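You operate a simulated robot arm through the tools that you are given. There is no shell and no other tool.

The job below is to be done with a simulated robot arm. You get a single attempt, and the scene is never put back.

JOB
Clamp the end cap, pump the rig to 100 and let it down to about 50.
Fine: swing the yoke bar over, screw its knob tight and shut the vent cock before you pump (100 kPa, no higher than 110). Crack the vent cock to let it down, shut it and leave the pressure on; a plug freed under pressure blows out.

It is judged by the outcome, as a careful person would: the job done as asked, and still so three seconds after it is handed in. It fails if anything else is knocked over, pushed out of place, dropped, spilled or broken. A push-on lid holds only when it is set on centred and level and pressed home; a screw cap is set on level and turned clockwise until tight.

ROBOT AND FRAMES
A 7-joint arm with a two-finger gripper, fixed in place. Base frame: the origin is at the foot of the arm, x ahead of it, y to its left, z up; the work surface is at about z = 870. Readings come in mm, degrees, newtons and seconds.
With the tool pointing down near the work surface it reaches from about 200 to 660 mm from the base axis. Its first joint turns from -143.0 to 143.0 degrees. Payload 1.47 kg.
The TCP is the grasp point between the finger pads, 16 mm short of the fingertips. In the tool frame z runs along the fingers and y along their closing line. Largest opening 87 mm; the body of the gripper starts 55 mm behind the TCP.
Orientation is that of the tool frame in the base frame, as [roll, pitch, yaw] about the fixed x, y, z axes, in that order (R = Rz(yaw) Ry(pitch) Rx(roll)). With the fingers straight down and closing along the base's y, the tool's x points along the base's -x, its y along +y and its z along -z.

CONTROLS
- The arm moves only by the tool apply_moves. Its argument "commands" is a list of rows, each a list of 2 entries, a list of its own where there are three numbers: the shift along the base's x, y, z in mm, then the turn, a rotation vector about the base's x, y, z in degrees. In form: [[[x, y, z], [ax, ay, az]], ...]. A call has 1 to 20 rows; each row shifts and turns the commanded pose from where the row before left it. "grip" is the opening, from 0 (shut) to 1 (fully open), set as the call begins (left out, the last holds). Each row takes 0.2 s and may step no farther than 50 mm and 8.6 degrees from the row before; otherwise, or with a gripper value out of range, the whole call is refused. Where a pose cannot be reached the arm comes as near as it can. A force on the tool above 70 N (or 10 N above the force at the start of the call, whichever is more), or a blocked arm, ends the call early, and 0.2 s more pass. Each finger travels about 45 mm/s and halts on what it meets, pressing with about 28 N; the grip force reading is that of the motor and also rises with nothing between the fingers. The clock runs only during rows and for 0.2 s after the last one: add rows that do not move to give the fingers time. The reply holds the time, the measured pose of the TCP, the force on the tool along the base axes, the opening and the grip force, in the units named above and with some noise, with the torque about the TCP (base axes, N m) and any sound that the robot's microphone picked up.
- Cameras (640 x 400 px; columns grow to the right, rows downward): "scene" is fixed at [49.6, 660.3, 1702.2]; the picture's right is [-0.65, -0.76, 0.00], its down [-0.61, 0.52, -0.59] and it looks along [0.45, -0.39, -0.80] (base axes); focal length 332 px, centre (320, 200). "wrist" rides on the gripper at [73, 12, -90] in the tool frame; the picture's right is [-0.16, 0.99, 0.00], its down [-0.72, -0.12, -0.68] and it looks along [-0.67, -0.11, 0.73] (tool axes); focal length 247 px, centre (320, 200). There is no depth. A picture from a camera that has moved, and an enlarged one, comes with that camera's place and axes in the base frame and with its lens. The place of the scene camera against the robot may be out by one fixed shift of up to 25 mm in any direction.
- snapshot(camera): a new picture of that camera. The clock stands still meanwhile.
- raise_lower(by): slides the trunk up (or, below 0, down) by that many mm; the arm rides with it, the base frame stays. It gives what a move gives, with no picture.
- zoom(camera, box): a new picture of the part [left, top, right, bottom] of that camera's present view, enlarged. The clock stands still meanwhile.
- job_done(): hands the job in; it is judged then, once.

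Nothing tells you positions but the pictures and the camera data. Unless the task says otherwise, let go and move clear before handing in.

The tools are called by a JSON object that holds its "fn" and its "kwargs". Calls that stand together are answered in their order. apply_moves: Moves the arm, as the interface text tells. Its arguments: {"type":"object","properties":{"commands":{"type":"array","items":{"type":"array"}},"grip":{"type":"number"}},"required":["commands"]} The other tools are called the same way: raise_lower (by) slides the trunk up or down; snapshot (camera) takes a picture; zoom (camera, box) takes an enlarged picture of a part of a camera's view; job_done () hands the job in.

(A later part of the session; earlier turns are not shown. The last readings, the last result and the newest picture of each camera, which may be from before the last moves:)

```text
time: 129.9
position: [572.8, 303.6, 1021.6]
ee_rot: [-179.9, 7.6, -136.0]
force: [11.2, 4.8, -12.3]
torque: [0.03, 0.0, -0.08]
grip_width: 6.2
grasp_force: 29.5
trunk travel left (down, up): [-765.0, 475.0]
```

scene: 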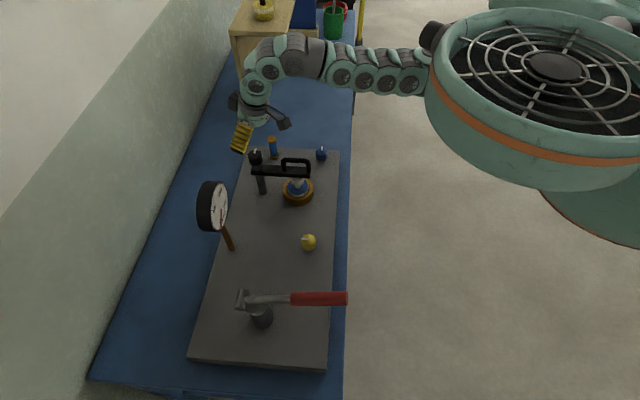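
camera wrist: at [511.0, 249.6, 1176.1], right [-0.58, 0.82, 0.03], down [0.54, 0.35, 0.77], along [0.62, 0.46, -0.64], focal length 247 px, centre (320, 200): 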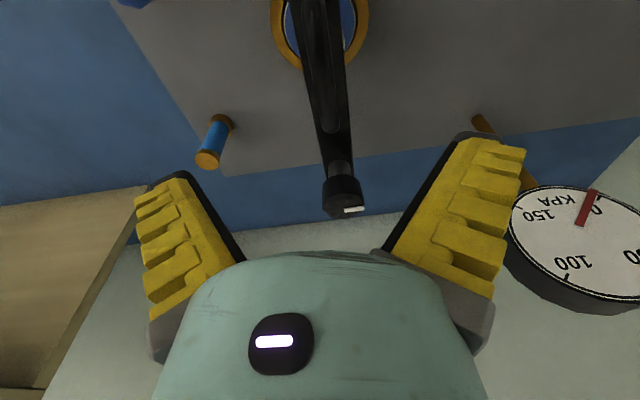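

The bar now holds against 26 N in one direction and doesn't shift when pushed the other way, while earlier it swung at under 10 N. So the clamp is tight at this end. I'll release, lift off and re-check alignment.

{"fn": "apply_moves", "kwargs": {"commands": [[[0, 0, 0], [0, 0, 0]], [[0, 0, 0], [0, 0, 0]], [[0, 0, 0], [0, 0, 0]], [[0, 0, 30], [0, 0, 0]], [[0, 0, 30], [0, 0, 0]], [[0, 0, 30], [0, 0, 0]]], "grip": 0.7}}

{"fn": "raise_lower", "kwargs": {"by": 60}}

{"fn": "snapshot", "kwargs": {"camera": "scene"}}

{"fn": "zoom", "kwargs": {"camera": "scene", "box": [225, 125, 345, 215]}}

{"fn": "zoom", "kwargs": {"camera": "scene", "box": [210, 260, 360, 360]}}

```text
time: 131.3
position: [569.6, 305.3, 1108.5]
ee_rot: [179.7, 7.4, -135.6]
force: [-0.4, -0.5, 0.4]
torque: [0.01, -0.03, 0.01]
grip_width: 65.4
grasp_force: 2.9
trunk travel left (down, up): [-765.0, 475.0]
```

```text
time: 132.3
position: [571.0, 305.0, 1168.8]
ee_rot: [179.7, 7.4, -135.8]
force: [0.2, -0.3, -0.4]
torque: [-0.02, -0.03, -0.03]
grip_width: 65.3
grasp_force: 3.4
trunk travel left (down, up): [-825.0, 415.0]
```

```text
taken
```

scene: 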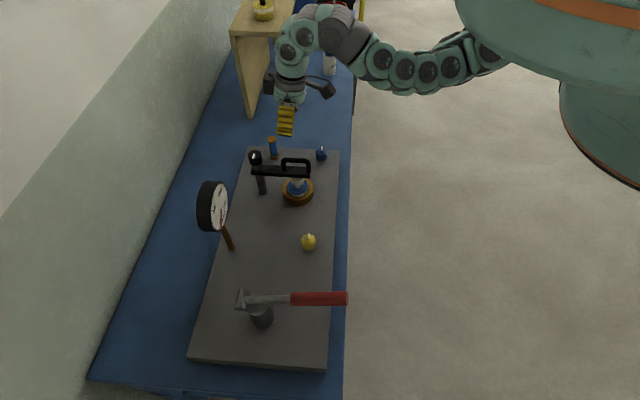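

```text
4.44 times, centred on (285, 170) of scene
camera zoom: at [49.6, 660.3, 1702.2], right [-0.65, -0.76, 0.0], down [-0.61, 0.52, -0.59], along [0.45, -0.39, -0.8], focal length 1474 px, centre (476, 333)
```

zoom: 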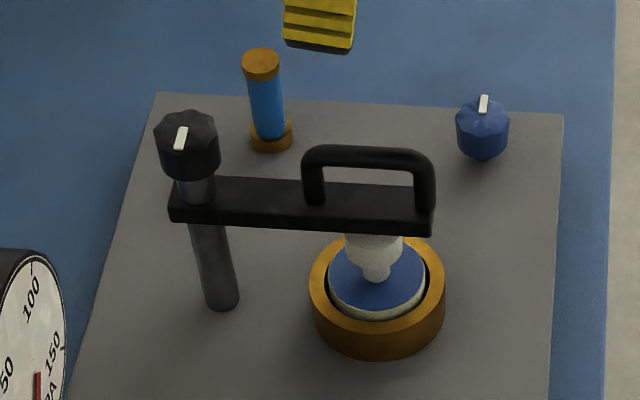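

```text
4.00 times, centred on (285, 310) of scene
camera zoom: at [49.6, 660.3, 1702.2], right [-0.65, -0.76, 0.0], down [-0.61, 0.52, -0.59], along [0.45, -0.39, -0.8], focal length 1327 px, centre (460, -240)
```

zoom: 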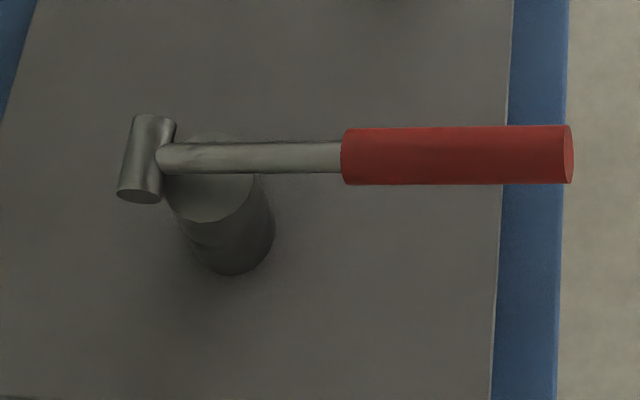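

The knob's pointer is turned half a turn, the bar is centred over the plug, and the gauge reads 0. For the pump I estimate a lever pivot near (364,621,968) and a red grip running from about (272,538,1008) to (183,458,1048), raised about 18°. I'll move there and look closely.

{"fn": "raise_lower", "kwargs": {"by": 100}}

{"fn": "apply_moves", "kwargs": {"commands": [[[-10, 0, -45], [-5.1, 5.3, 0]], [[-10, 0, -45], [0, 0, 0]], [[-40, 10, -25], [0, 0, 0]], [[-45, 12, -10], [0, 0, 0]], [[-45, 15, 0], [0, 0, 0]], [[-45, 15, 0], [0, 0, 0]], [[-40, 15, 0], [0, 0, 0]]]}}

{"fn": "snapshot", "kwargs": {"camera": "wrist"}}

```text
time: 133.7
position: [570.5, 303.8, 1269.1]
ee_rot: [179.8, 7.4, -135.7]
force: [0.2, 0.1, -0.1]
torque: [0.0, 0.01, -0.01]
grip_width: 65.2
grasp_force: 3.7
trunk travel left (down, up): [-925.0, 315.0]
```

```text
time: 135.3
position: [336.9, 371.5, 1142.2]
ee_rot: [179.7, 0.1, -136.0]
force: [-0.1, 0.1, 0.9]
torque: [-0.03, 0.0, -0.01]
grip_width: 65.5
grasp_force: 3.7
trunk travel left (down, up): [-925.0, 315.0]
```

```text
taken
camera wrist: at [276.2, 327.8, 1230.9], right [-0.57, 0.82, 0.0], down [0.6, 0.42, 0.68], along [0.56, 0.39, -0.73], focal length 247 px, centre (320, 200)
```

wrist: 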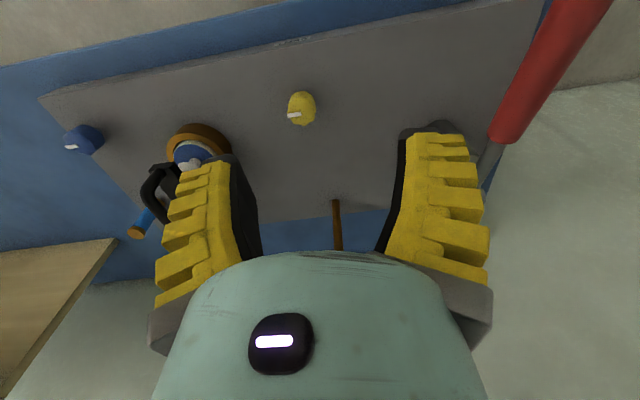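

{"fn": "apply_moves", "kwargs": {"commands": [[[-20, 10, -20], [0, 0, 0]], [[-30, 20, -10], [0, 0, 0]], [[-35, 20, 0], [0, 0, 0]], [[-30, 20, 0], [0, 0, 0]]], "grip": 1.0}}

{"fn": "snapshot", "kwargs": {"camera": "wrist"}}

{"fn": "snapshot", "kwargs": {"camera": "scene"}}

```text
time: 136.3
position: [223.3, 441.1, 1114.6]
ee_rot: [179.6, 0.2, -136.0]
force: [-0.4, -0.7, -0.9]
torque: [0.02, 0.02, 0.05]
grip_width: 87.0
grasp_force: 0.1
trunk travel left (down, up): [-925.0, 315.0]
```

```text
taken
camera wrist: at [163.1, 398.0, 1203.4], right [-0.57, 0.82, 0.01], down [0.6, 0.42, 0.68], along [0.56, 0.39, -0.73], focal length 247 px, centre (320, 200)
```

wrist: 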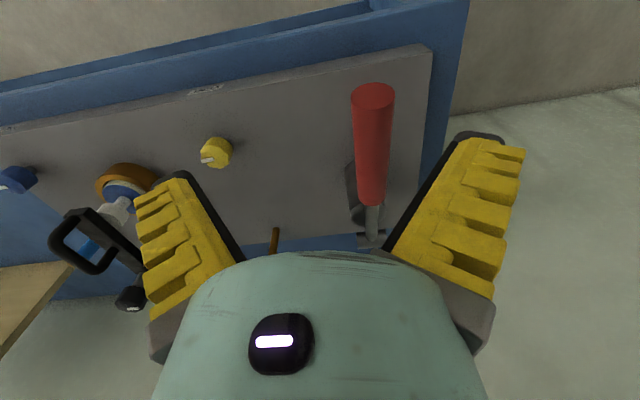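

```text
taken
```

scene: 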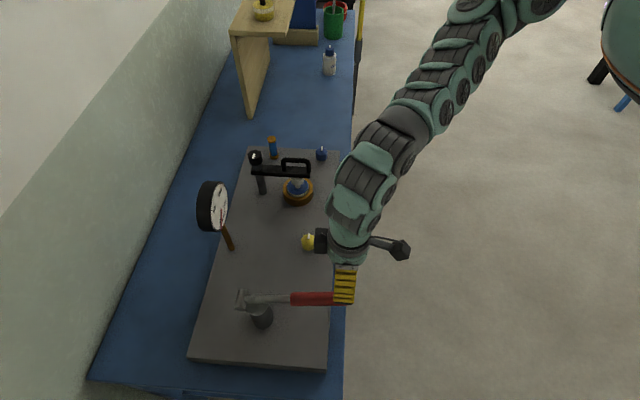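

The red grip is in clear view. I'll take a second view from lower and further out to fix its height.

{"fn": "apply_moves", "kwargs": {"commands": [[[-20, -25, -15], [0, 0, 0]], [[-15, -25, -25], [0, 0, 0]], [[0, 0, -30], [0, 0, 0]]]}}

{"fn": "snapshot", "kwargs": {"camera": "wrist"}}

```text
time: 137.1
position: [186.1, 389.4, 1046.0]
ee_rot: [179.8, 0.2, -135.8]
force: [-0.1, 0.6, -0.2]
torque: [0.03, -0.02, 0.01]
grip_width: 87.0
grasp_force: 0.0
trunk travel left (down, up): [-925.0, 315.0]
```

```text
taken
camera wrist: at [126.6, 346.5, 1134.6], right [-0.57, 0.82, 0.0], down [0.6, 0.42, 0.68], along [0.56, 0.39, -0.73], focal length 247 px, centre (320, 200)
```

wrist: 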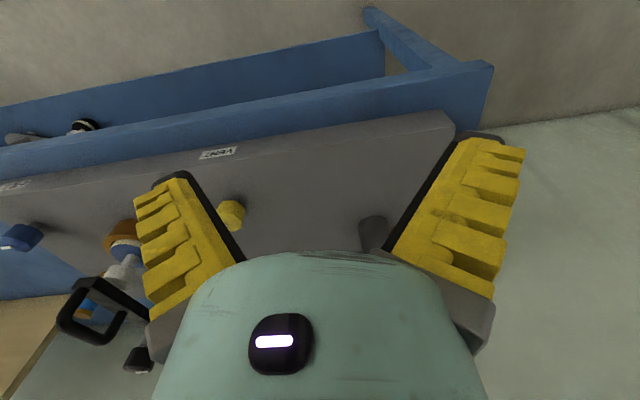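

The grip is hidden from here, so I'll go higher from this spot.

{"fn": "apply_moves", "kwargs": {"commands": [[[0, 0, 45], [0, 0, 0]], [[0, 0, 45], [0, 0, 0]], [[0, 0, 40], [0, 0, 0]]]}}

{"fn": "snapshot", "kwargs": {"camera": "wrist"}}

{"fn": "zoom", "kwargs": {"camera": "wrist", "box": [0, 100, 240, 220]}}

```text
time: 137.9
position: [186.7, 390.3, 1175.3]
ee_rot: [179.8, 0.0, -135.8]
force: [-0.3, -0.1, 0.0]
torque: [0.01, 0.01, 0.02]
grip_width: 87.1
grasp_force: 0.0
trunk travel left (down, up): [-925.0, 315.0]
```

```text
taken
camera wrist: at [128.1, 346.8, 1263.7], right [-0.57, 0.82, 0.0], down [0.6, 0.42, 0.68], along [0.55, 0.39, -0.73], focal length 247 px, centre (320, 200)
```

wrist: 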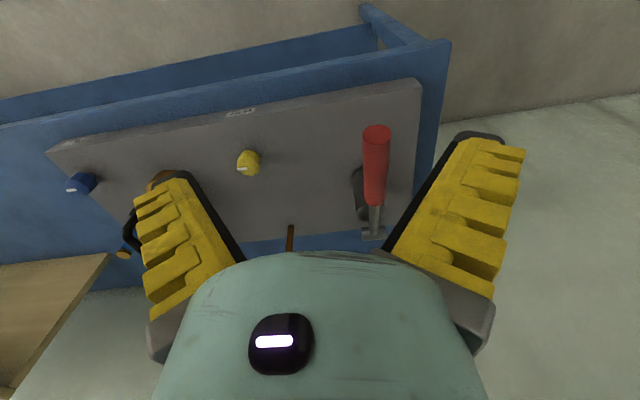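

```text
2.67 times, centred on (120, 160) of wrist
camera zoom: at [128.1, 346.8, 1263.7], right [-0.57, 0.82, 0.0], down [0.6, 0.42, 0.68], along [0.55, 0.39, -0.73], focal length 659 px, centre (853, 307)
```

zoom: 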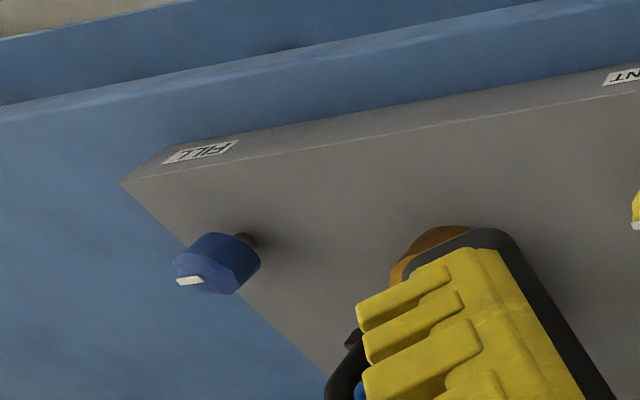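

The other label reads FILL, and that blue cock is already shut with its pointer along the plate. The red grip's outer end is near (192,462,1040), so I'll grip about 25 mm in from it, approaching from above.

{"fn": "apply_moves", "kwargs": {"commands": [[[8, 30, 0], [0, 0, 0]], [[8, 30, 0], [0, 0, 0]], [[7, 30, -20], [0, 0, -2]], [[0, 0, -40], [0, 0, 0]]]}}

{"fn": "snapshot", "kwargs": {"camera": "wrist"}}

{"fn": "zoom", "kwargs": {"camera": "scene", "box": [210, 220, 410, 360]}}

```text
time: 138.9
position: [210.9, 478.2, 1128.6]
ee_rot: [179.6, 0.2, -138.2]
force: [-1.0, 0.4, 1.5]
torque: [-0.08, -0.07, -0.02]
grip_width: 87.2
grasp_force: 0.1
out of reach, approached as far as the arm can: row 4
trunk travel left (down, up): [-925.0, 315.0]
```

```text
taken
camera wrist: at [149.1, 436.3, 1216.0], right [-0.54, 0.84, 0.01], down [0.62, 0.39, 0.68], along [0.57, 0.37, -0.73], focal length 247 px, centre (320, 200)
```

wrist: 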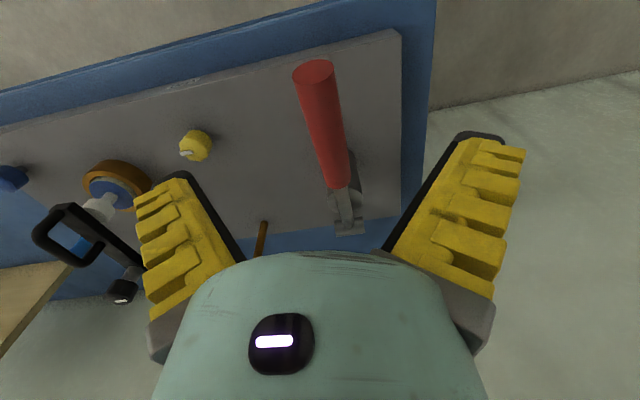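

```text
2.86 times, centred on (310, 290) of scene
camera zoom: at [49.6, 660.3, 1702.2], right [-0.65, -0.76, 0.0], down [-0.61, 0.52, -0.59], along [0.45, -0.39, -0.8], focal length 948 px, centre (349, -57)
```

zoom: 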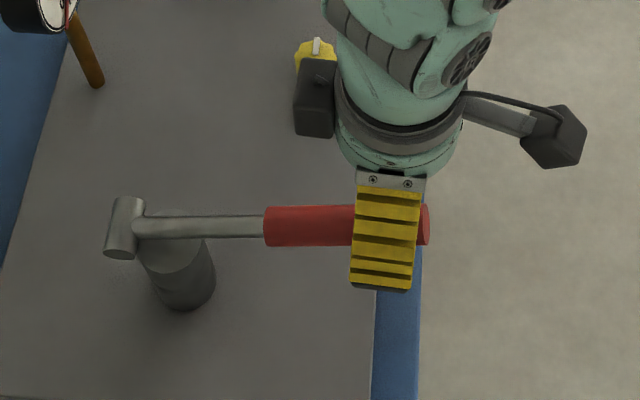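

Aligned above the grip. The arm is at a limit going down here, so I'll lower with the trunk instead.

{"fn": "raise_lower", "kwargs": {"by": -55}}

{"fn": "apply_moves", "kwargs": {"commands": [[[-0.5, 1, 0], [0, 0, 3]]]}}

{"fn": "zoom", "kwargs": {"camera": "wrist", "box": [160, 0, 480, 220]}}

```text
time: 139.8
position: [207.7, 474.8, 1070.9]
ee_rot: [179.7, 0.1, -137.7]
force: [0.3, -0.2, 0.0]
torque: [0.03, 0.02, -0.02]
grip_width: 87.0
grasp_force: 0.1
trunk travel left (down, up): [-870.0, 370.0]
```

```text
time: 140.2
position: [206.5, 475.4, 1070.5]
ee_rot: [179.7, 0.1, -134.8]
force: [-0.8, 0.0, -1.0]
torque: [0.0, 0.02, 0.0]
grip_width: 86.9
grasp_force: 0.0
trunk travel left (down, up): [-870.0, 370.0]
```

```text
1.82 times, centred on (320, 110) of wrist
camera zoom: at [148.7, 431.8, 1159.6], right [-0.59, 0.81, 0.01], down [0.59, 0.43, 0.68], along [0.55, 0.4, -0.73], focal length 449 px, centre (320, 364)
```

zoom: 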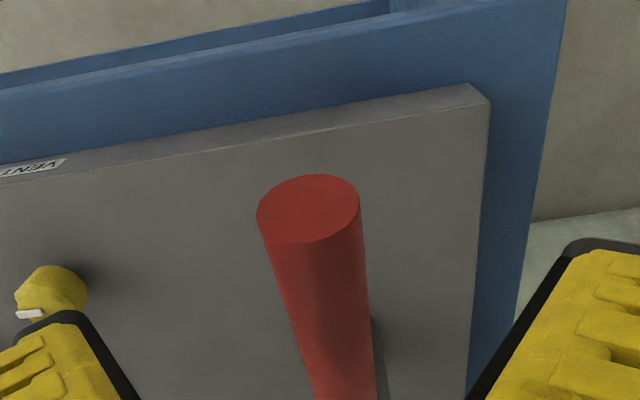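

{"fn": "apply_moves", "kwargs": {"commands": [[[3, 5, 0], [0, 0, 0]]]}}

{"fn": "raise_lower", "kwargs": {"by": -34}}

{"fn": "zoom", "kwargs": {"camera": "wrist", "box": [160, 0, 480, 220]}}

{"fn": "zoom", "kwargs": {"camera": "scene", "box": [210, 220, 410, 360]}}

```text
time: 140.6
position: [206.4, 474.9, 1070.6]
ee_rot: [179.8, 0.1, -134.7]
force: [-0.1, 1.1, 0.7]
torque: [-0.02, 0.03, -0.03]
grip_width: 87.0
grasp_force: 0.0
out of reach, approached as far as the arm can: row 1
trunk travel left (down, up): [-870.0, 370.0]
```

```text
time: 141.4
position: [207.1, 475.7, 1037.2]
ee_rot: [179.7, 0.1, -134.7]
force: [-0.9, -0.5, 0.3]
torque: [0.02, 0.04, -0.01]
grip_width: 87.1
grasp_force: 0.2
trunk travel left (down, up): [-836.0, 404.0]
```

```text
1.82 times, centred on (320, 110) of wrist
camera zoom: at [147.7, 431.7, 1125.6], right [-0.59, 0.81, 0.01], down [0.59, 0.43, 0.68], along [0.55, 0.41, -0.73], focal length 449 px, centre (320, 364)
```

zoom: 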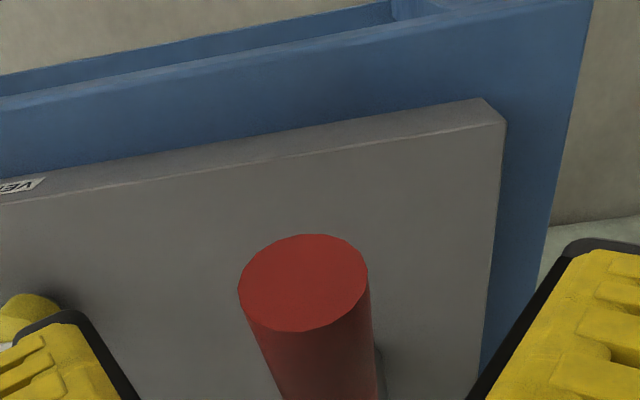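

```text
2.86 times, centred on (310, 290) of scene
camera zoom: at [49.6, 660.3, 1702.2], right [-0.65, -0.76, 0.0], down [-0.61, 0.52, -0.59], along [0.45, -0.39, -0.8], focal length 948 px, centre (349, -57)
```

zoom: 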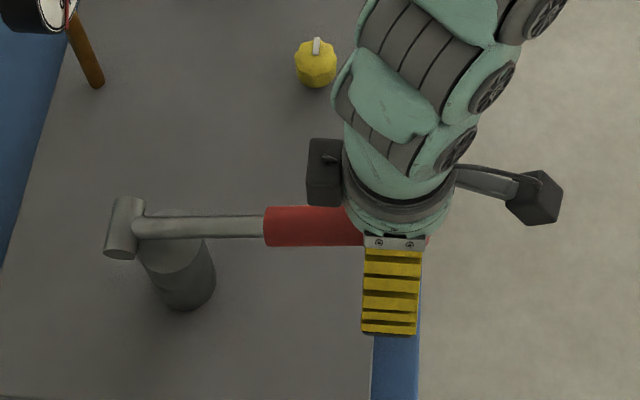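

The red grip is between the fingers. I'll close on it and make a first partial down-stroke using the trunk, watching the gauge.

{"fn": "apply_moves", "kwargs": {"commands": [[[0, 0, 0], [0, 0, 0]], [[0, 0, 0], [0, 0, 0]], [[0, 0, 0], [0, 0, 0]], [[0, 0, 0], [0, 0, 0]], [[0, 0, 0], [0, 0, 0]], [[0, 0, 0], [0, 0, 0]]], "grip": 0.0}}

{"fn": "raise_lower", "kwargs": {"by": -20}}

{"fn": "zoom", "kwargs": {"camera": "scene", "box": [180, 160, 260, 260]}}

{"fn": "zoom", "kwargs": {"camera": "scene", "box": [210, 220, 410, 360]}}

```text
time: 142.8
position: [206.3, 475.9, 1036.7]
ee_rot: [179.7, 0.0, -134.7]
force: [0.0, -2.3, 1.8]
torque: [0.17, -0.23, -0.04]
grip_width: 22.6
grasp_force: 30.2
trunk travel left (down, up): [-836.0, 404.0]
```

```text
time: 143.5
position: [207.0, 476.4, 1016.5]
ee_rot: [179.7, 0.1, -134.7]
force: [-1.0, 0.0, -6.2]
torque: [0.0, 0.0, -0.04]
grip_width: 6.8
grasp_force: 30.3
trunk travel left (down, up): [-816.0, 424.0]
```

```text
4.00 times, centred on (220, 210) of scene
camera zoom: at [49.6, 660.3, 1702.2], right [-0.65, -0.76, 0.0], down [-0.61, 0.52, -0.59], along [0.45, -0.39, -0.8], focal length 1327 px, centre (720, 160)
```

zoom: 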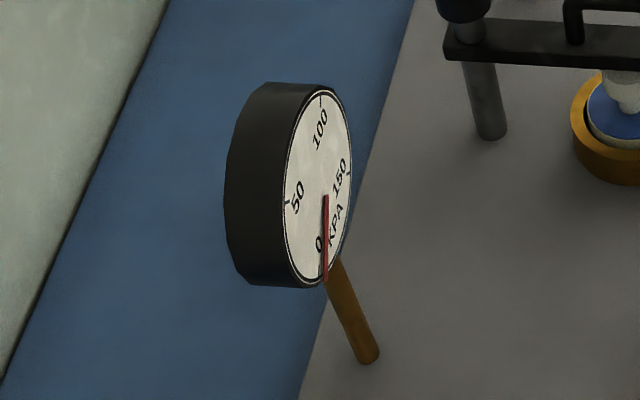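

```text
2.86 times, centred on (310, 290) of scene
camera zoom: at [49.6, 660.3, 1702.2], right [-0.65, -0.76, 0.0], down [-0.61, 0.52, -0.59], along [0.45, -0.39, -0.8], focal length 948 px, centre (349, -57)
```

zoom: 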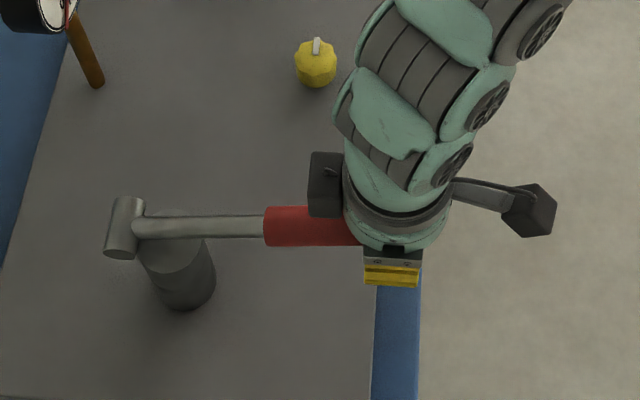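

The fingers slid down past the grip without moving the lever. I'll look at how the handle sits now.

{"fn": "snapshot", "kwargs": {"camera": "wrist"}}

{"fn": "zoom", "kwargs": {"camera": "wrist", "box": [160, 60, 480, 280]}}

```text
taken
camera wrist: at [147.8, 431.4, 1104.7], right [-0.59, 0.81, 0.01], down [0.59, 0.43, 0.68], along [0.55, 0.41, -0.73], focal length 247 px, centre (320, 200)
```

wrist: 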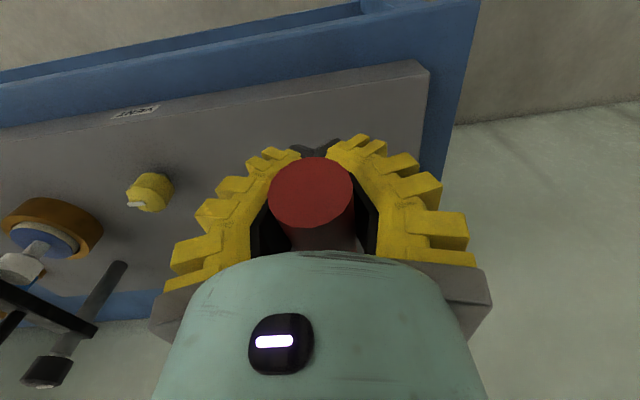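

```text
1.82 times, centred on (320, 170) of wrist
camera zoom: at [147.8, 431.4, 1104.7], right [-0.59, 0.81, 0.01], down [0.59, 0.43, 0.68], along [0.55, 0.41, -0.73], focal length 449 px, centre (320, 254)
```

zoom: 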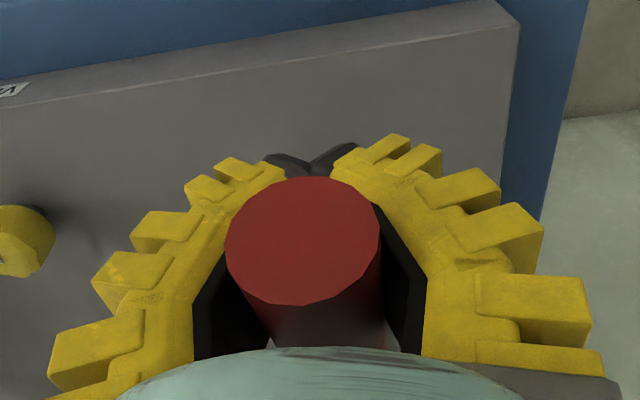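

The flexible fingers have closed beneath the grip, so it is captured between tips and palm, which suits pumping. I'll lower further until the palm presses it.

{"fn": "raise_lower", "kwargs": {"by": -18}}

{"fn": "raise_lower", "kwargs": {"by": -12}}

{"fn": "zoom", "kwargs": {"camera": "scene", "box": [210, 220, 410, 360]}}

{"fn": "zoom", "kwargs": {"camera": "scene", "box": [180, 160, 260, 260]}}

```text
time: 144.1
position: [206.7, 475.8, 998.9]
ee_rot: [179.8, 0.1, -134.7]
force: [-2.9, -0.6, -0.4]
torque: [-0.08, 0.04, -0.01]
grip_width: 6.2
grasp_force: 29.5
trunk travel left (down, up): [-798.0, 442.0]
```

```text
time: 144.7
position: [207.5, 475.9, 987.5]
ee_rot: [179.7, 0.0, -134.9]
force: [0.9, 0.2, 0.3]
torque: [0.0, 0.02, -0.01]
grip_width: 0.1
grasp_force: 27.9
trunk travel left (down, up): [-786.0, 454.0]
```

```text
2.86 times, centred on (310, 290) of scene
camera zoom: at [49.6, 660.3, 1702.2], right [-0.65, -0.76, 0.0], down [-0.61, 0.52, -0.59], along [0.45, -0.39, -0.8], focal length 948 px, centre (349, -57)
```

zoom: 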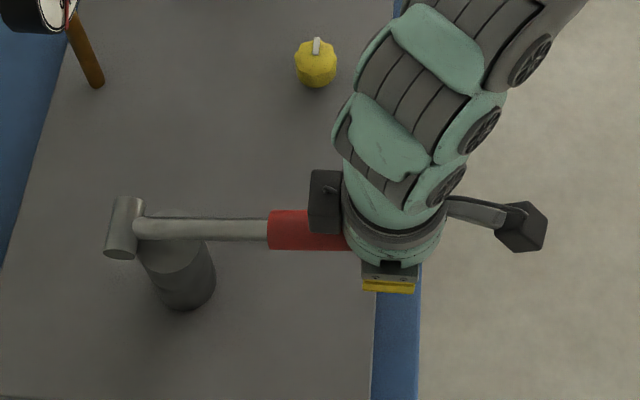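

```text
4.00 times, centred on (220, 210) of scene
camera zoom: at [49.6, 660.3, 1702.2], right [-0.65, -0.76, 0.0], down [-0.61, 0.52, -0.59], along [0.45, -0.39, -0.8], focal length 1327 px, centre (720, 160)
```

zoom: 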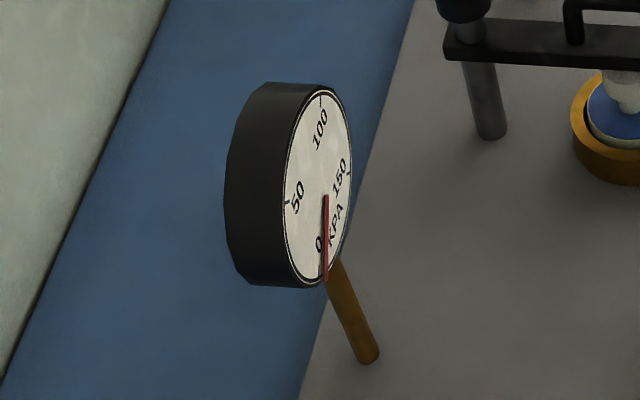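

The lever has begun to move, and the fingers are closed beneath the handle. I'll continue the down-stroke.

{"fn": "raise_lower", "kwargs": {"by": -20}}

{"fn": "zoom", "kwargs": {"camera": "scene", "box": [180, 160, 380, 320]}}

{"fn": "zoom", "kwargs": {"camera": "wrist", "box": [160, 60, 480, 280]}}

```text
time: 145.4
position: [205.9, 475.1, 966.4]
ee_rot: [179.7, 0.1, -134.6]
force: [-1.7, -0.9, 1.1]
torque: [0.02, -0.08, 0.0]
grip_width: 0.1
grasp_force: 27.9
trunk travel left (down, up): [-766.0, 474.0]
```

```text
2.50 times, centred on (280, 240) of scene
camera zoom: at [49.6, 660.3, 1702.2], right [-0.65, -0.76, 0.0], down [-0.61, 0.52, -0.59], along [0.45, -0.39, -0.8], focal length 829 px, centre (420, 100)
```

zoom: 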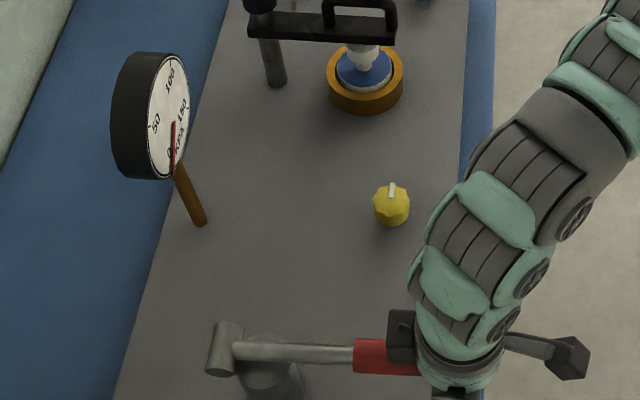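

```text
1.82 times, centred on (320, 170) of wrist
camera zoom: at [147.9, 431.6, 1055.5], right [-0.59, 0.81, 0.01], down [0.59, 0.43, 0.68], along [0.55, 0.41, -0.73], focal length 449 px, centre (320, 254)
```

zoom: 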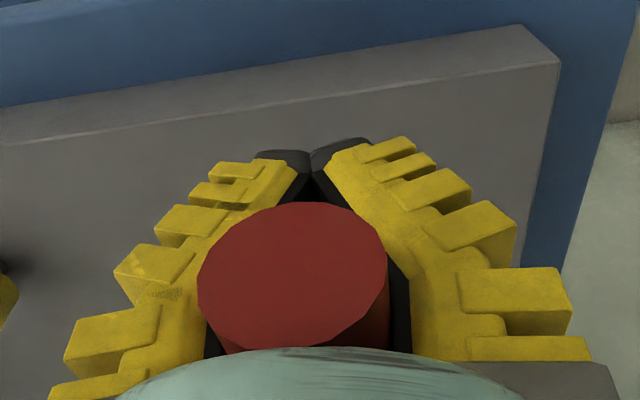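

{"fn": "raise_lower", "kwargs": {"by": -25}}

{"fn": "zoom", "kwargs": {"camera": "scene", "box": [180, 160, 380, 320]}}

{"fn": "raise_lower", "kwargs": {"by": -20}}

{"fn": "zoom", "kwargs": {"camera": "scene", "box": [180, 160, 380, 320]}}

```text
time: 146.1
position: [207.0, 475.9, 941.8]
ee_rot: [179.8, 0.0, -134.7]
force: [-1.3, -0.8, 1.1]
torque: [0.12, -0.11, -0.01]
grip_width: 0.0
grasp_force: 28.2
trunk travel left (down, up): [-741.0, 499.0]
```

```text
2.50 times, centred on (280, 240) of scene
camera zoom: at [49.6, 660.3, 1702.2], right [-0.65, -0.76, 0.0], down [-0.61, 0.52, -0.59], along [0.45, -0.39, -0.8], focal length 829 px, centre (420, 100)
```

zoom: 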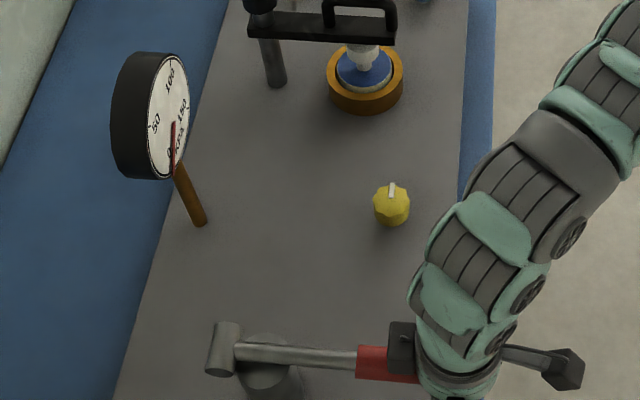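

```text
time: 146.8
position: [207.6, 476.9, 922.9]
ee_rot: [179.8, 0.1, -134.7]
force: [0.0, -0.5, 3.0]
torque: [-0.01, -0.05, 0.02]
grip_width: 0.0
grasp_force: 27.8
trunk travel left (down, up): [-721.0, 519.0]
```

```text
2.50 times, centred on (280, 240) of scene
camera zoom: at [49.6, 660.3, 1702.2], right [-0.65, -0.76, 0.0], down [-0.61, 0.52, -0.59], along [0.45, -0.39, -0.8], focal length 829 px, centre (420, 100)
```

zoom: 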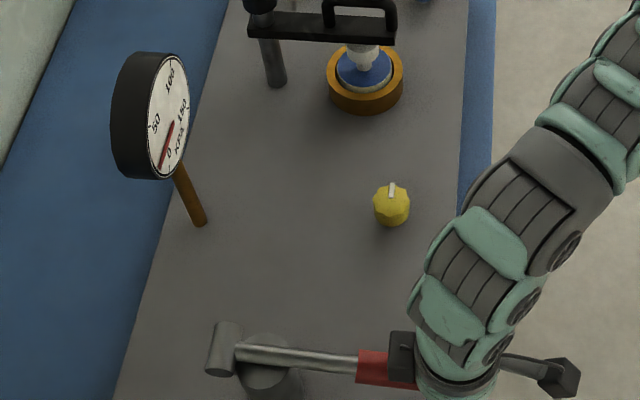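

The gauge needle has begun to move, so the pump is working and the vent holds. I'll read the gauge closely.

{"fn": "zoom", "kwargs": {"camera": "scene", "box": [190, 175, 240, 240]}}

{"fn": "raise_lower", "kwargs": {"by": -15}}

{"fn": "zoom", "kwargs": {"camera": "scene", "box": [190, 175, 240, 240]}}

```text
6.15 times, centred on (215, 208) of scene
camera zoom: at [49.6, 660.3, 1702.2], right [-0.65, -0.76, 0.0], down [-0.61, 0.52, -0.59], along [0.45, -0.39, -0.8], focal length 2041 px, centre (966, 154)
```

zoom: 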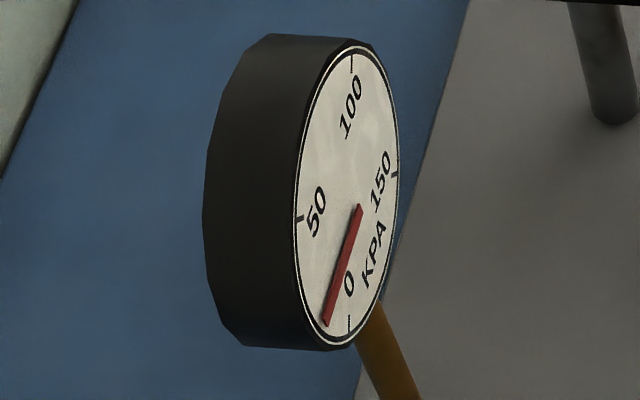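

```text
time: 147.4
position: [206.8, 476.6, 907.6]
ee_rot: [179.6, 0.1, -134.7]
force: [0.0, -0.7, 3.4]
torque: [0.09, -0.03, 0.0]
grip_width: 0.0
grasp_force: 28.5
trunk travel left (down, up): [-706.0, 534.0]
```

```text
6.15 times, centred on (215, 208) of scene
camera zoom: at [49.6, 660.3, 1702.2], right [-0.65, -0.76, 0.0], down [-0.61, 0.52, -0.59], along [0.45, -0.39, -0.8], focal length 2041 px, centre (966, 154)
```

zoom: 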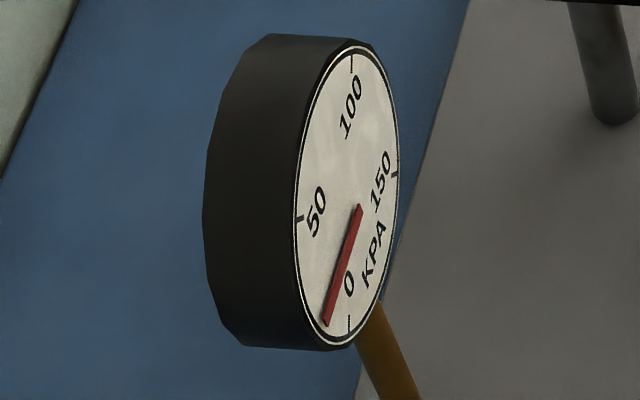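

The scale is 50 kPa per quarter turn, and I read about 16 kPa after this stroke. I'll check the lever's position before lifting.

{"fn": "zoom", "kwargs": {"camera": "wrist", "box": [160, 60, 480, 280]}}

{"fn": "zoom", "kwargs": {"camera": "scene", "box": [210, 250, 390, 370]}}

```text
1.82 times, centred on (320, 170) of wrist
camera zoom: at [148.3, 432.0, 995.7], right [-0.59, 0.81, 0.01], down [0.59, 0.43, 0.68], along [0.55, 0.41, -0.73], focal length 449 px, centre (320, 254)
```

zoom: 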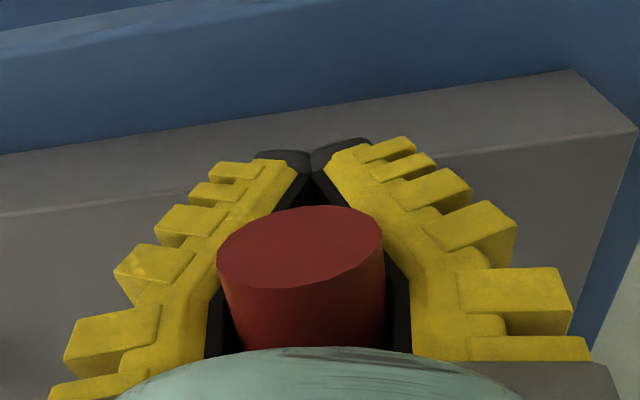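

```text
3.33 times, centred on (300, 310) of scene
camera zoom: at [49.6, 660.3, 1702.2], right [-0.65, -0.76, 0.0], down [-0.61, 0.52, -0.59], along [0.45, -0.39, -0.8], focal length 1106 px, centre (387, -167)
```

zoom: 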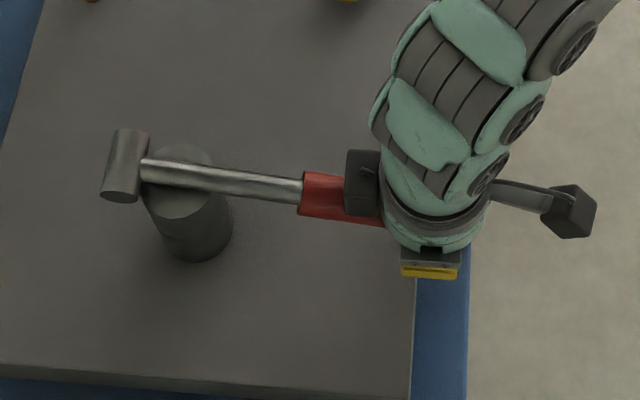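

{"fn": "raise_lower", "kwargs": {"by": 60}}

{"fn": "raise_lower", "kwargs": {"by": 33}}

{"fn": "zoom", "kwargs": {"camera": "scene", "box": [190, 175, 240, 240]}}

{"fn": "zoom", "kwargs": {"camera": "scene", "box": [210, 250, 390, 370]}}

```text
time: 148.4
position: [208.2, 475.1, 967.5]
ee_rot: [179.7, 0.1, -134.7]
force: [0.5, 0.0, 1.7]
torque: [-0.03, 0.05, 0.0]
grip_width: 0.0
grasp_force: 28.3
trunk travel left (down, up): [-766.0, 474.0]
```

```text
time: 149.2
position: [207.2, 476.2, 999.2]
ee_rot: [179.8, 0.0, -134.6]
force: [0.2, 0.7, 0.3]
torque: [-0.01, 0.01, 0.0]
grip_width: 0.1
grasp_force: 28.1
trunk travel left (down, up): [-799.0, 441.0]
```

```text
6.15 times, centred on (215, 208) of scene
camera zoom: at [49.6, 660.3, 1702.2], right [-0.65, -0.76, 0.0], down [-0.61, 0.52, -0.59], along [0.45, -0.39, -0.8], focal length 2041 px, centre (966, 154)
```

zoom: 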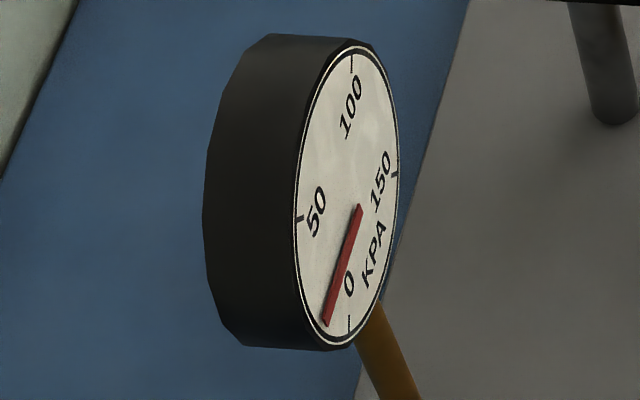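

```text
3.33 times, centred on (300, 310) of scene
camera zoom: at [49.6, 660.3, 1702.2], right [-0.65, -0.76, 0.0], down [-0.61, 0.52, -0.59], along [0.45, -0.39, -0.8], focal length 1106 px, centre (387, -167)
```

zoom: 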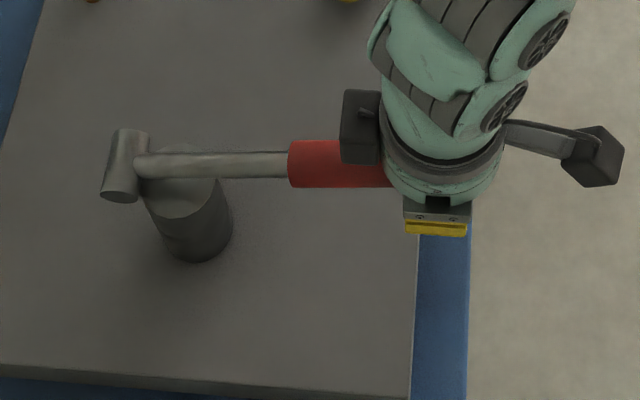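

Pressure held at about 16 and the lever followed up. Second down-stroke, then I'll read again.

{"fn": "raise_lower", "kwargs": {"by": -82}}

{"fn": "zoom", "kwargs": {"camera": "scene", "box": [190, 175, 240, 240]}}

```text
time: 150.4
position: [206.5, 475.1, 918.3]
ee_rot: [179.7, 0.1, -134.7]
force: [-1.2, -1.6, 2.1]
torque: [0.05, -0.1, -0.02]
grip_width: 0.0
grasp_force: 28.0
trunk travel left (down, up): [-717.0, 523.0]
```

```text
6.15 times, centred on (215, 208) of scene
camera zoom: at [49.6, 660.3, 1702.2], right [-0.65, -0.76, 0.0], down [-0.61, 0.52, -0.59], along [0.45, -0.39, -0.8], focal length 2041 px, centre (966, 154)
```

zoom: 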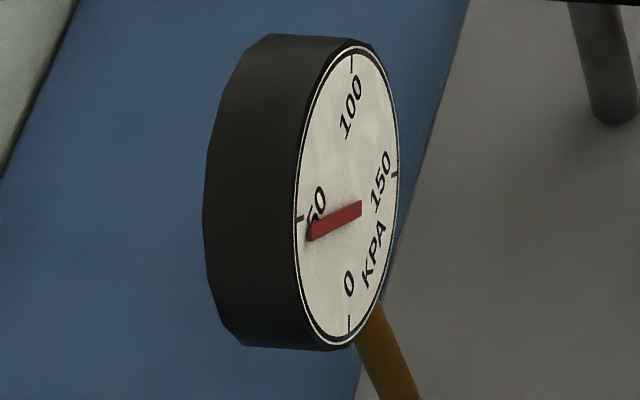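

Correcting for the needle's offset I read about 23 after stroke 1 and about 48 after stroke 2, so roughly 25 kPa per stroke. Third stroke.

{"fn": "raise_lower", "kwargs": {"by": 82}}

{"fn": "raise_lower", "kwargs": {"by": -82}}

{"fn": "zoom", "kwargs": {"camera": "scene", "box": [190, 175, 240, 240]}}

```text
time: 151.5
position: [206.4, 476.7, 999.8]
ee_rot: [179.7, 0.0, -134.7]
force: [0.0, 0.4, -0.3]
torque: [-0.02, -0.02, -0.02]
grip_width: 0.2
grasp_force: 27.9
trunk travel left (down, up): [-799.0, 441.0]
```

```text
time: 152.7
position: [206.8, 475.6, 917.7]
ee_rot: [179.7, 0.1, -134.7]
force: [-0.9, -1.2, 2.1]
torque: [0.1, -0.08, -0.01]
grip_width: 0.0
grasp_force: 28.4
trunk travel left (down, up): [-717.0, 523.0]
```

```text
6.15 times, centred on (215, 208) of scene
camera zoom: at [49.6, 660.3, 1702.2], right [-0.65, -0.76, 0.0], down [-0.61, 0.52, -0.59], along [0.45, -0.39, -0.8], focal length 2041 px, centre (966, 154)
```

zoom: 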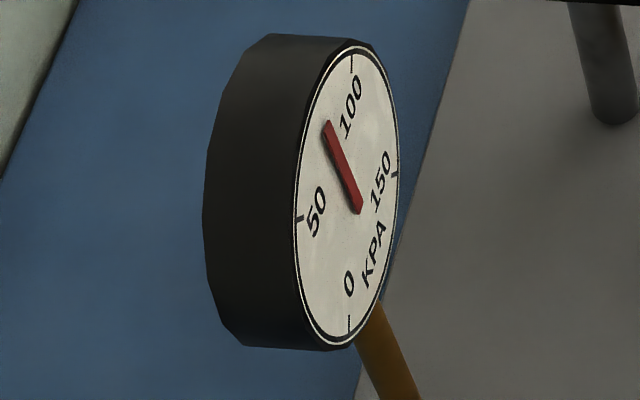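

About 75 kPa now. The fourth stroke should bring it to about 100; I'll read right after.

{"fn": "raise_lower", "kwargs": {"by": 82}}

{"fn": "raise_lower", "kwargs": {"by": -82}}

{"fn": "zoom", "kwargs": {"camera": "scene", "box": [190, 175, 240, 240]}}

```text
time: 153.9
position: [206.9, 475.9, 999.2]
ee_rot: [179.7, 0.1, -134.6]
force: [-0.8, -0.4, -0.1]
torque: [0.01, 0.0, 0.04]
grip_width: 0.1
grasp_force: 28.1
trunk travel left (down, up): [-799.0, 441.0]
```

```text
time: 155.1
position: [206.5, 477.0, 917.8]
ee_rot: [179.6, 0.2, -134.7]
force: [-1.0, -1.5, 1.8]
torque: [0.08, -0.07, -0.01]
grip_width: 0.0
grasp_force: 28.2
trunk travel left (down, up): [-717.0, 523.0]
```

```text
6.15 times, centred on (215, 208) of scene
camera zoom: at [49.6, 660.3, 1702.2], right [-0.65, -0.76, 0.0], down [-0.61, 0.52, -0.59], along [0.45, -0.39, -0.8], focal length 2041 px, centre (966, 154)
```

zoom: 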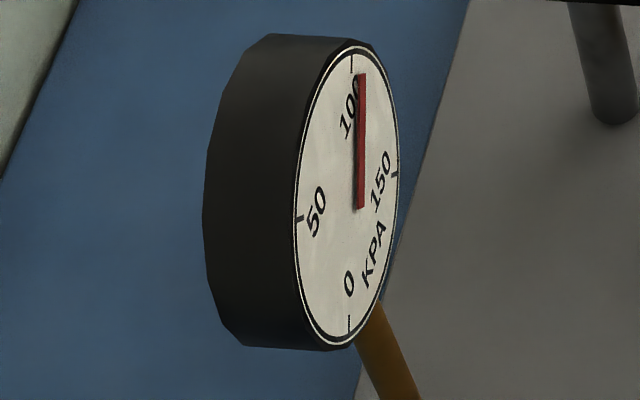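

The needle reads about 101 kPa, right on target, and the clamp holds. I'll open the fingers here at the bottom of the stroke and lift clear of the lever with the trunk.

{"fn": "apply_moves", "kwargs": {"commands": [[[0, 0, 0], [0, 0, 0]], [[0, 0, 0], [0, 0, 0]], [[0, 0, 0], [0, 0, 0]], [[0, 0, 0], [0, 0, 0]], [[0, 0, 0], [0, 0, 0]]], "grip": 1.0}}

{"fn": "raise_lower", "kwargs": {"by": 60}}

{"fn": "snapshot", "kwargs": {"camera": "wrist"}}

{"fn": "zoom", "kwargs": {"camera": "scene", "box": [180, 160, 380, 320]}}

```text
time: 156.3
position: [205.3, 475.9, 917.6]
ee_rot: [179.7, 0.1, -134.7]
force: [-1.6, -0.7, 3.0]
torque: [0.1, -0.15, -0.01]
grip_width: 87.3
grasp_force: 0.0
trunk travel left (down, up): [-717.0, 523.0]
```

```text
time: 157.3
position: [207.7, 475.6, 978.2]
ee_rot: [179.6, 0.1, -134.8]
force: [1.1, -0.6, 0.3]
torque: [-0.02, 0.03, 0.0]
grip_width: 87.0
grasp_force: 0.0
trunk travel left (down, up): [-777.0, 463.0]
```

```text
taken
camera wrist: at [148.2, 431.6, 1066.4], right [-0.59, 0.81, 0.01], down [0.59, 0.43, 0.68], along [0.55, 0.4, -0.73], focal length 247 px, centre (320, 200)
```

wrist: 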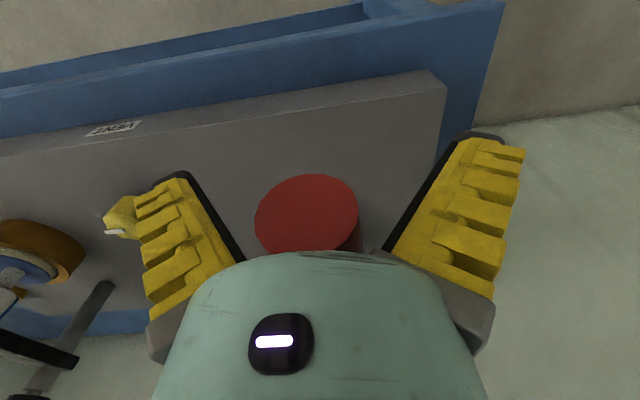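

```text
2.50 times, centred on (280, 240) of scene
camera zoom: at [49.6, 660.3, 1702.2], right [-0.65, -0.76, 0.0], down [-0.61, 0.52, -0.59], along [0.45, -0.39, -0.8], focal length 829 px, centre (420, 100)
```

zoom: 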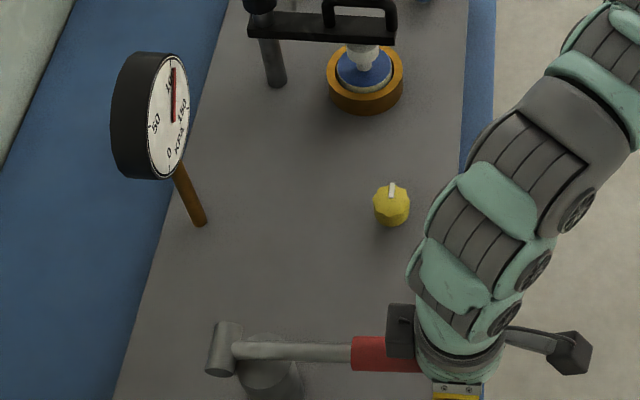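

The lever springs back up by itself, and the pressure holds near 100. I'll keep rising clear of it.

{"fn": "raise_lower", "kwargs": {"by": 120}}

{"fn": "snapshot", "kwargs": {"camera": "wrist"}}

{"fn": "zoom", "kwargs": {"camera": "scene", "box": [190, 175, 240, 240]}}

```text
time: 158.8
position: [206.1, 475.6, 1098.7]
ee_rot: [179.7, 0.1, -134.7]
force: [-0.2, -0.6, 0.0]
torque: [0.0, -0.02, 0.0]
grip_width: 87.2
grasp_force: 0.1
trunk travel left (down, up): [-897.0, 343.0]
```

```text
taken
camera wrist: at [147.9, 431.5, 1186.3], right [-0.59, 0.81, 0.01], down [0.59, 0.43, 0.68], along [0.55, 0.4, -0.73], focal length 247 px, centre (320, 200)
```

wrist: 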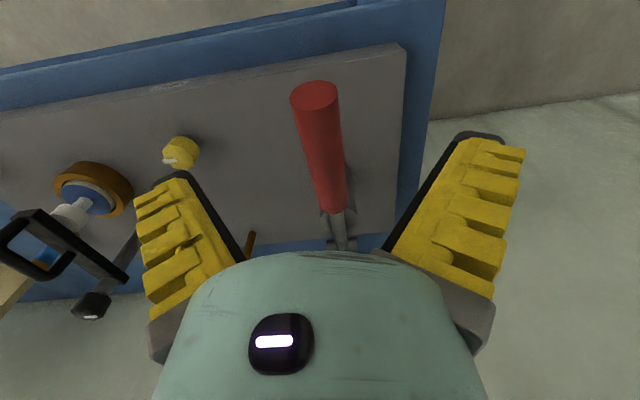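

```text
6.15 times, centred on (215, 208) of scene
camera zoom: at [49.6, 660.3, 1702.2], right [-0.65, -0.76, 0.0], down [-0.61, 0.52, -0.59], along [0.45, -0.39, -0.8], focal length 2041 px, centre (966, 154)
```

zoom: 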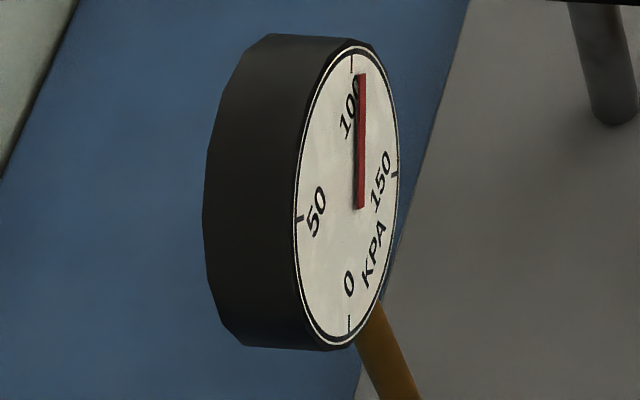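

The lever is back up and the pressure is steady at about 101. Next is the vent cock near (404,388).

{"fn": "apply_moves", "kwargs": {"commands": [[[20, -30, 10], [0, 0, 0]], [[30, -25, 5], [0, 0, 5]], [[35, -15, 0], [0, 0, 5]], [[40, -10, 0], [0, 0, 0]], [[40, -5, 0], [0, 0, 0]], [[33, -3, 0], [0, 0, 0]]]}}

{"fn": "snapshot", "kwargs": {"camera": "wrist"}}

```text
time: 160.2
position: [405.9, 387.2, 1111.9]
ee_rot: [179.8, 0.1, -124.6]
force: [-0.3, 0.8, -0.2]
torque: [0.04, 0.01, -0.01]
grip_width: 86.7
grasp_force: 0.1
trunk travel left (down, up): [-897.0, 343.0]
```

```text
taken
camera wrist: at [355.5, 333.5, 1201.3], right [-0.72, 0.69, 0.01], down [0.51, 0.53, 0.68], along [0.47, 0.49, -0.73], focal length 247 px, centre (320, 200)
```

wrist: 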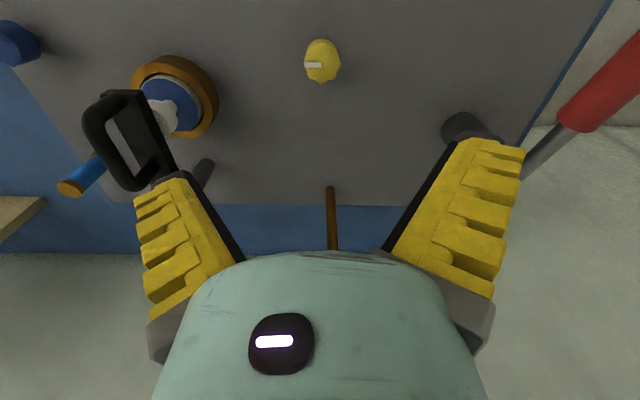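

{"fn": "raise_lower", "kwargs": {"by": -140}}

{"fn": "snapshot", "kwargs": {"camera": "wrist"}}

```text
time: 161.8
position: [405.7, 388.4, 972.6]
ee_rot: [179.7, 0.1, -124.6]
force: [-0.3, 0.4, -0.3]
torque: [0.05, 0.02, 0.0]
grip_width: 86.9
grasp_force: 0.1
trunk travel left (down, up): [-757.0, 483.0]
```

```text
taken
camera wrist: at [355.3, 333.9, 1061.4], right [-0.72, 0.69, 0.01], down [0.51, 0.53, 0.68], along [0.47, 0.49, -0.73], focal length 247 px, centre (320, 200)
```

wrist: 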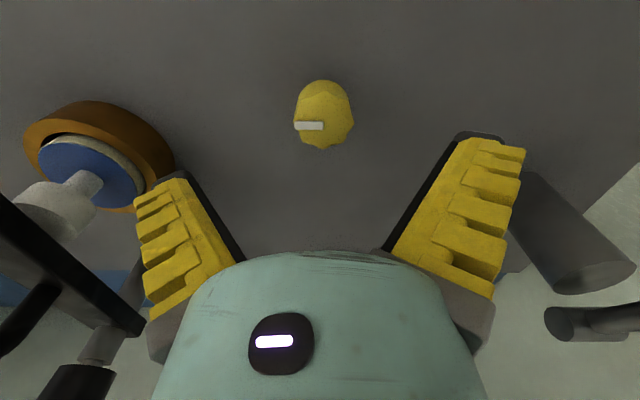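

{"fn": "apply_moves", "kwargs": {"commands": [[[-1.5, -0.5, 0], [0, 0, 0]]]}}

{"fn": "raise_lower", "kwargs": {"by": -63}}

{"fn": "zoom", "kwargs": {"camera": "wrist", "box": [160, 20, 480, 240]}}

```text
time: 162.2
position: [403.9, 387.7, 972.8]
ee_rot: [179.7, 0.1, -124.6]
force: [-0.7, -1.1, -0.1]
torque: [-0.01, 0.01, -0.02]
grip_width: 87.1
grasp_force: 0.1
trunk travel left (down, up): [-757.0, 483.0]
```

```text
time: 163.3
position: [405.1, 385.9, 910.8]
ee_rot: [179.7, 0.1, -124.8]
force: [0.3, -0.3, -0.1]
torque: [0.01, -0.05, 0.01]
grip_width: 87.0
grasp_force: 0.1
trunk travel left (down, up): [-694.0, 546.0]
```

```text
1.82 times, centred on (320, 130) of wrist
camera zoom: at [354.3, 333.2, 998.6], right [-0.72, 0.69, 0.01], down [0.51, 0.53, 0.68], along [0.47, 0.49, -0.73], focal length 449 px, centre (320, 327)
```

zoom: 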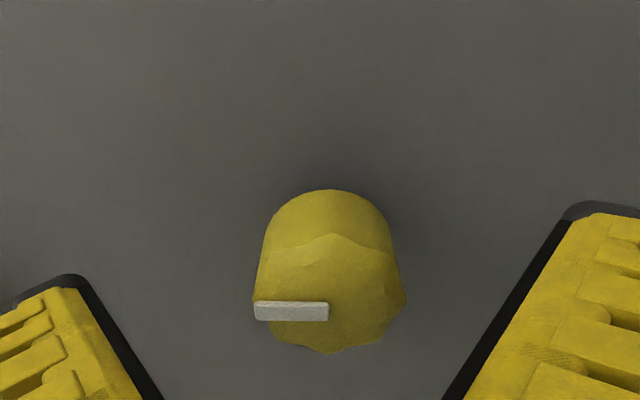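

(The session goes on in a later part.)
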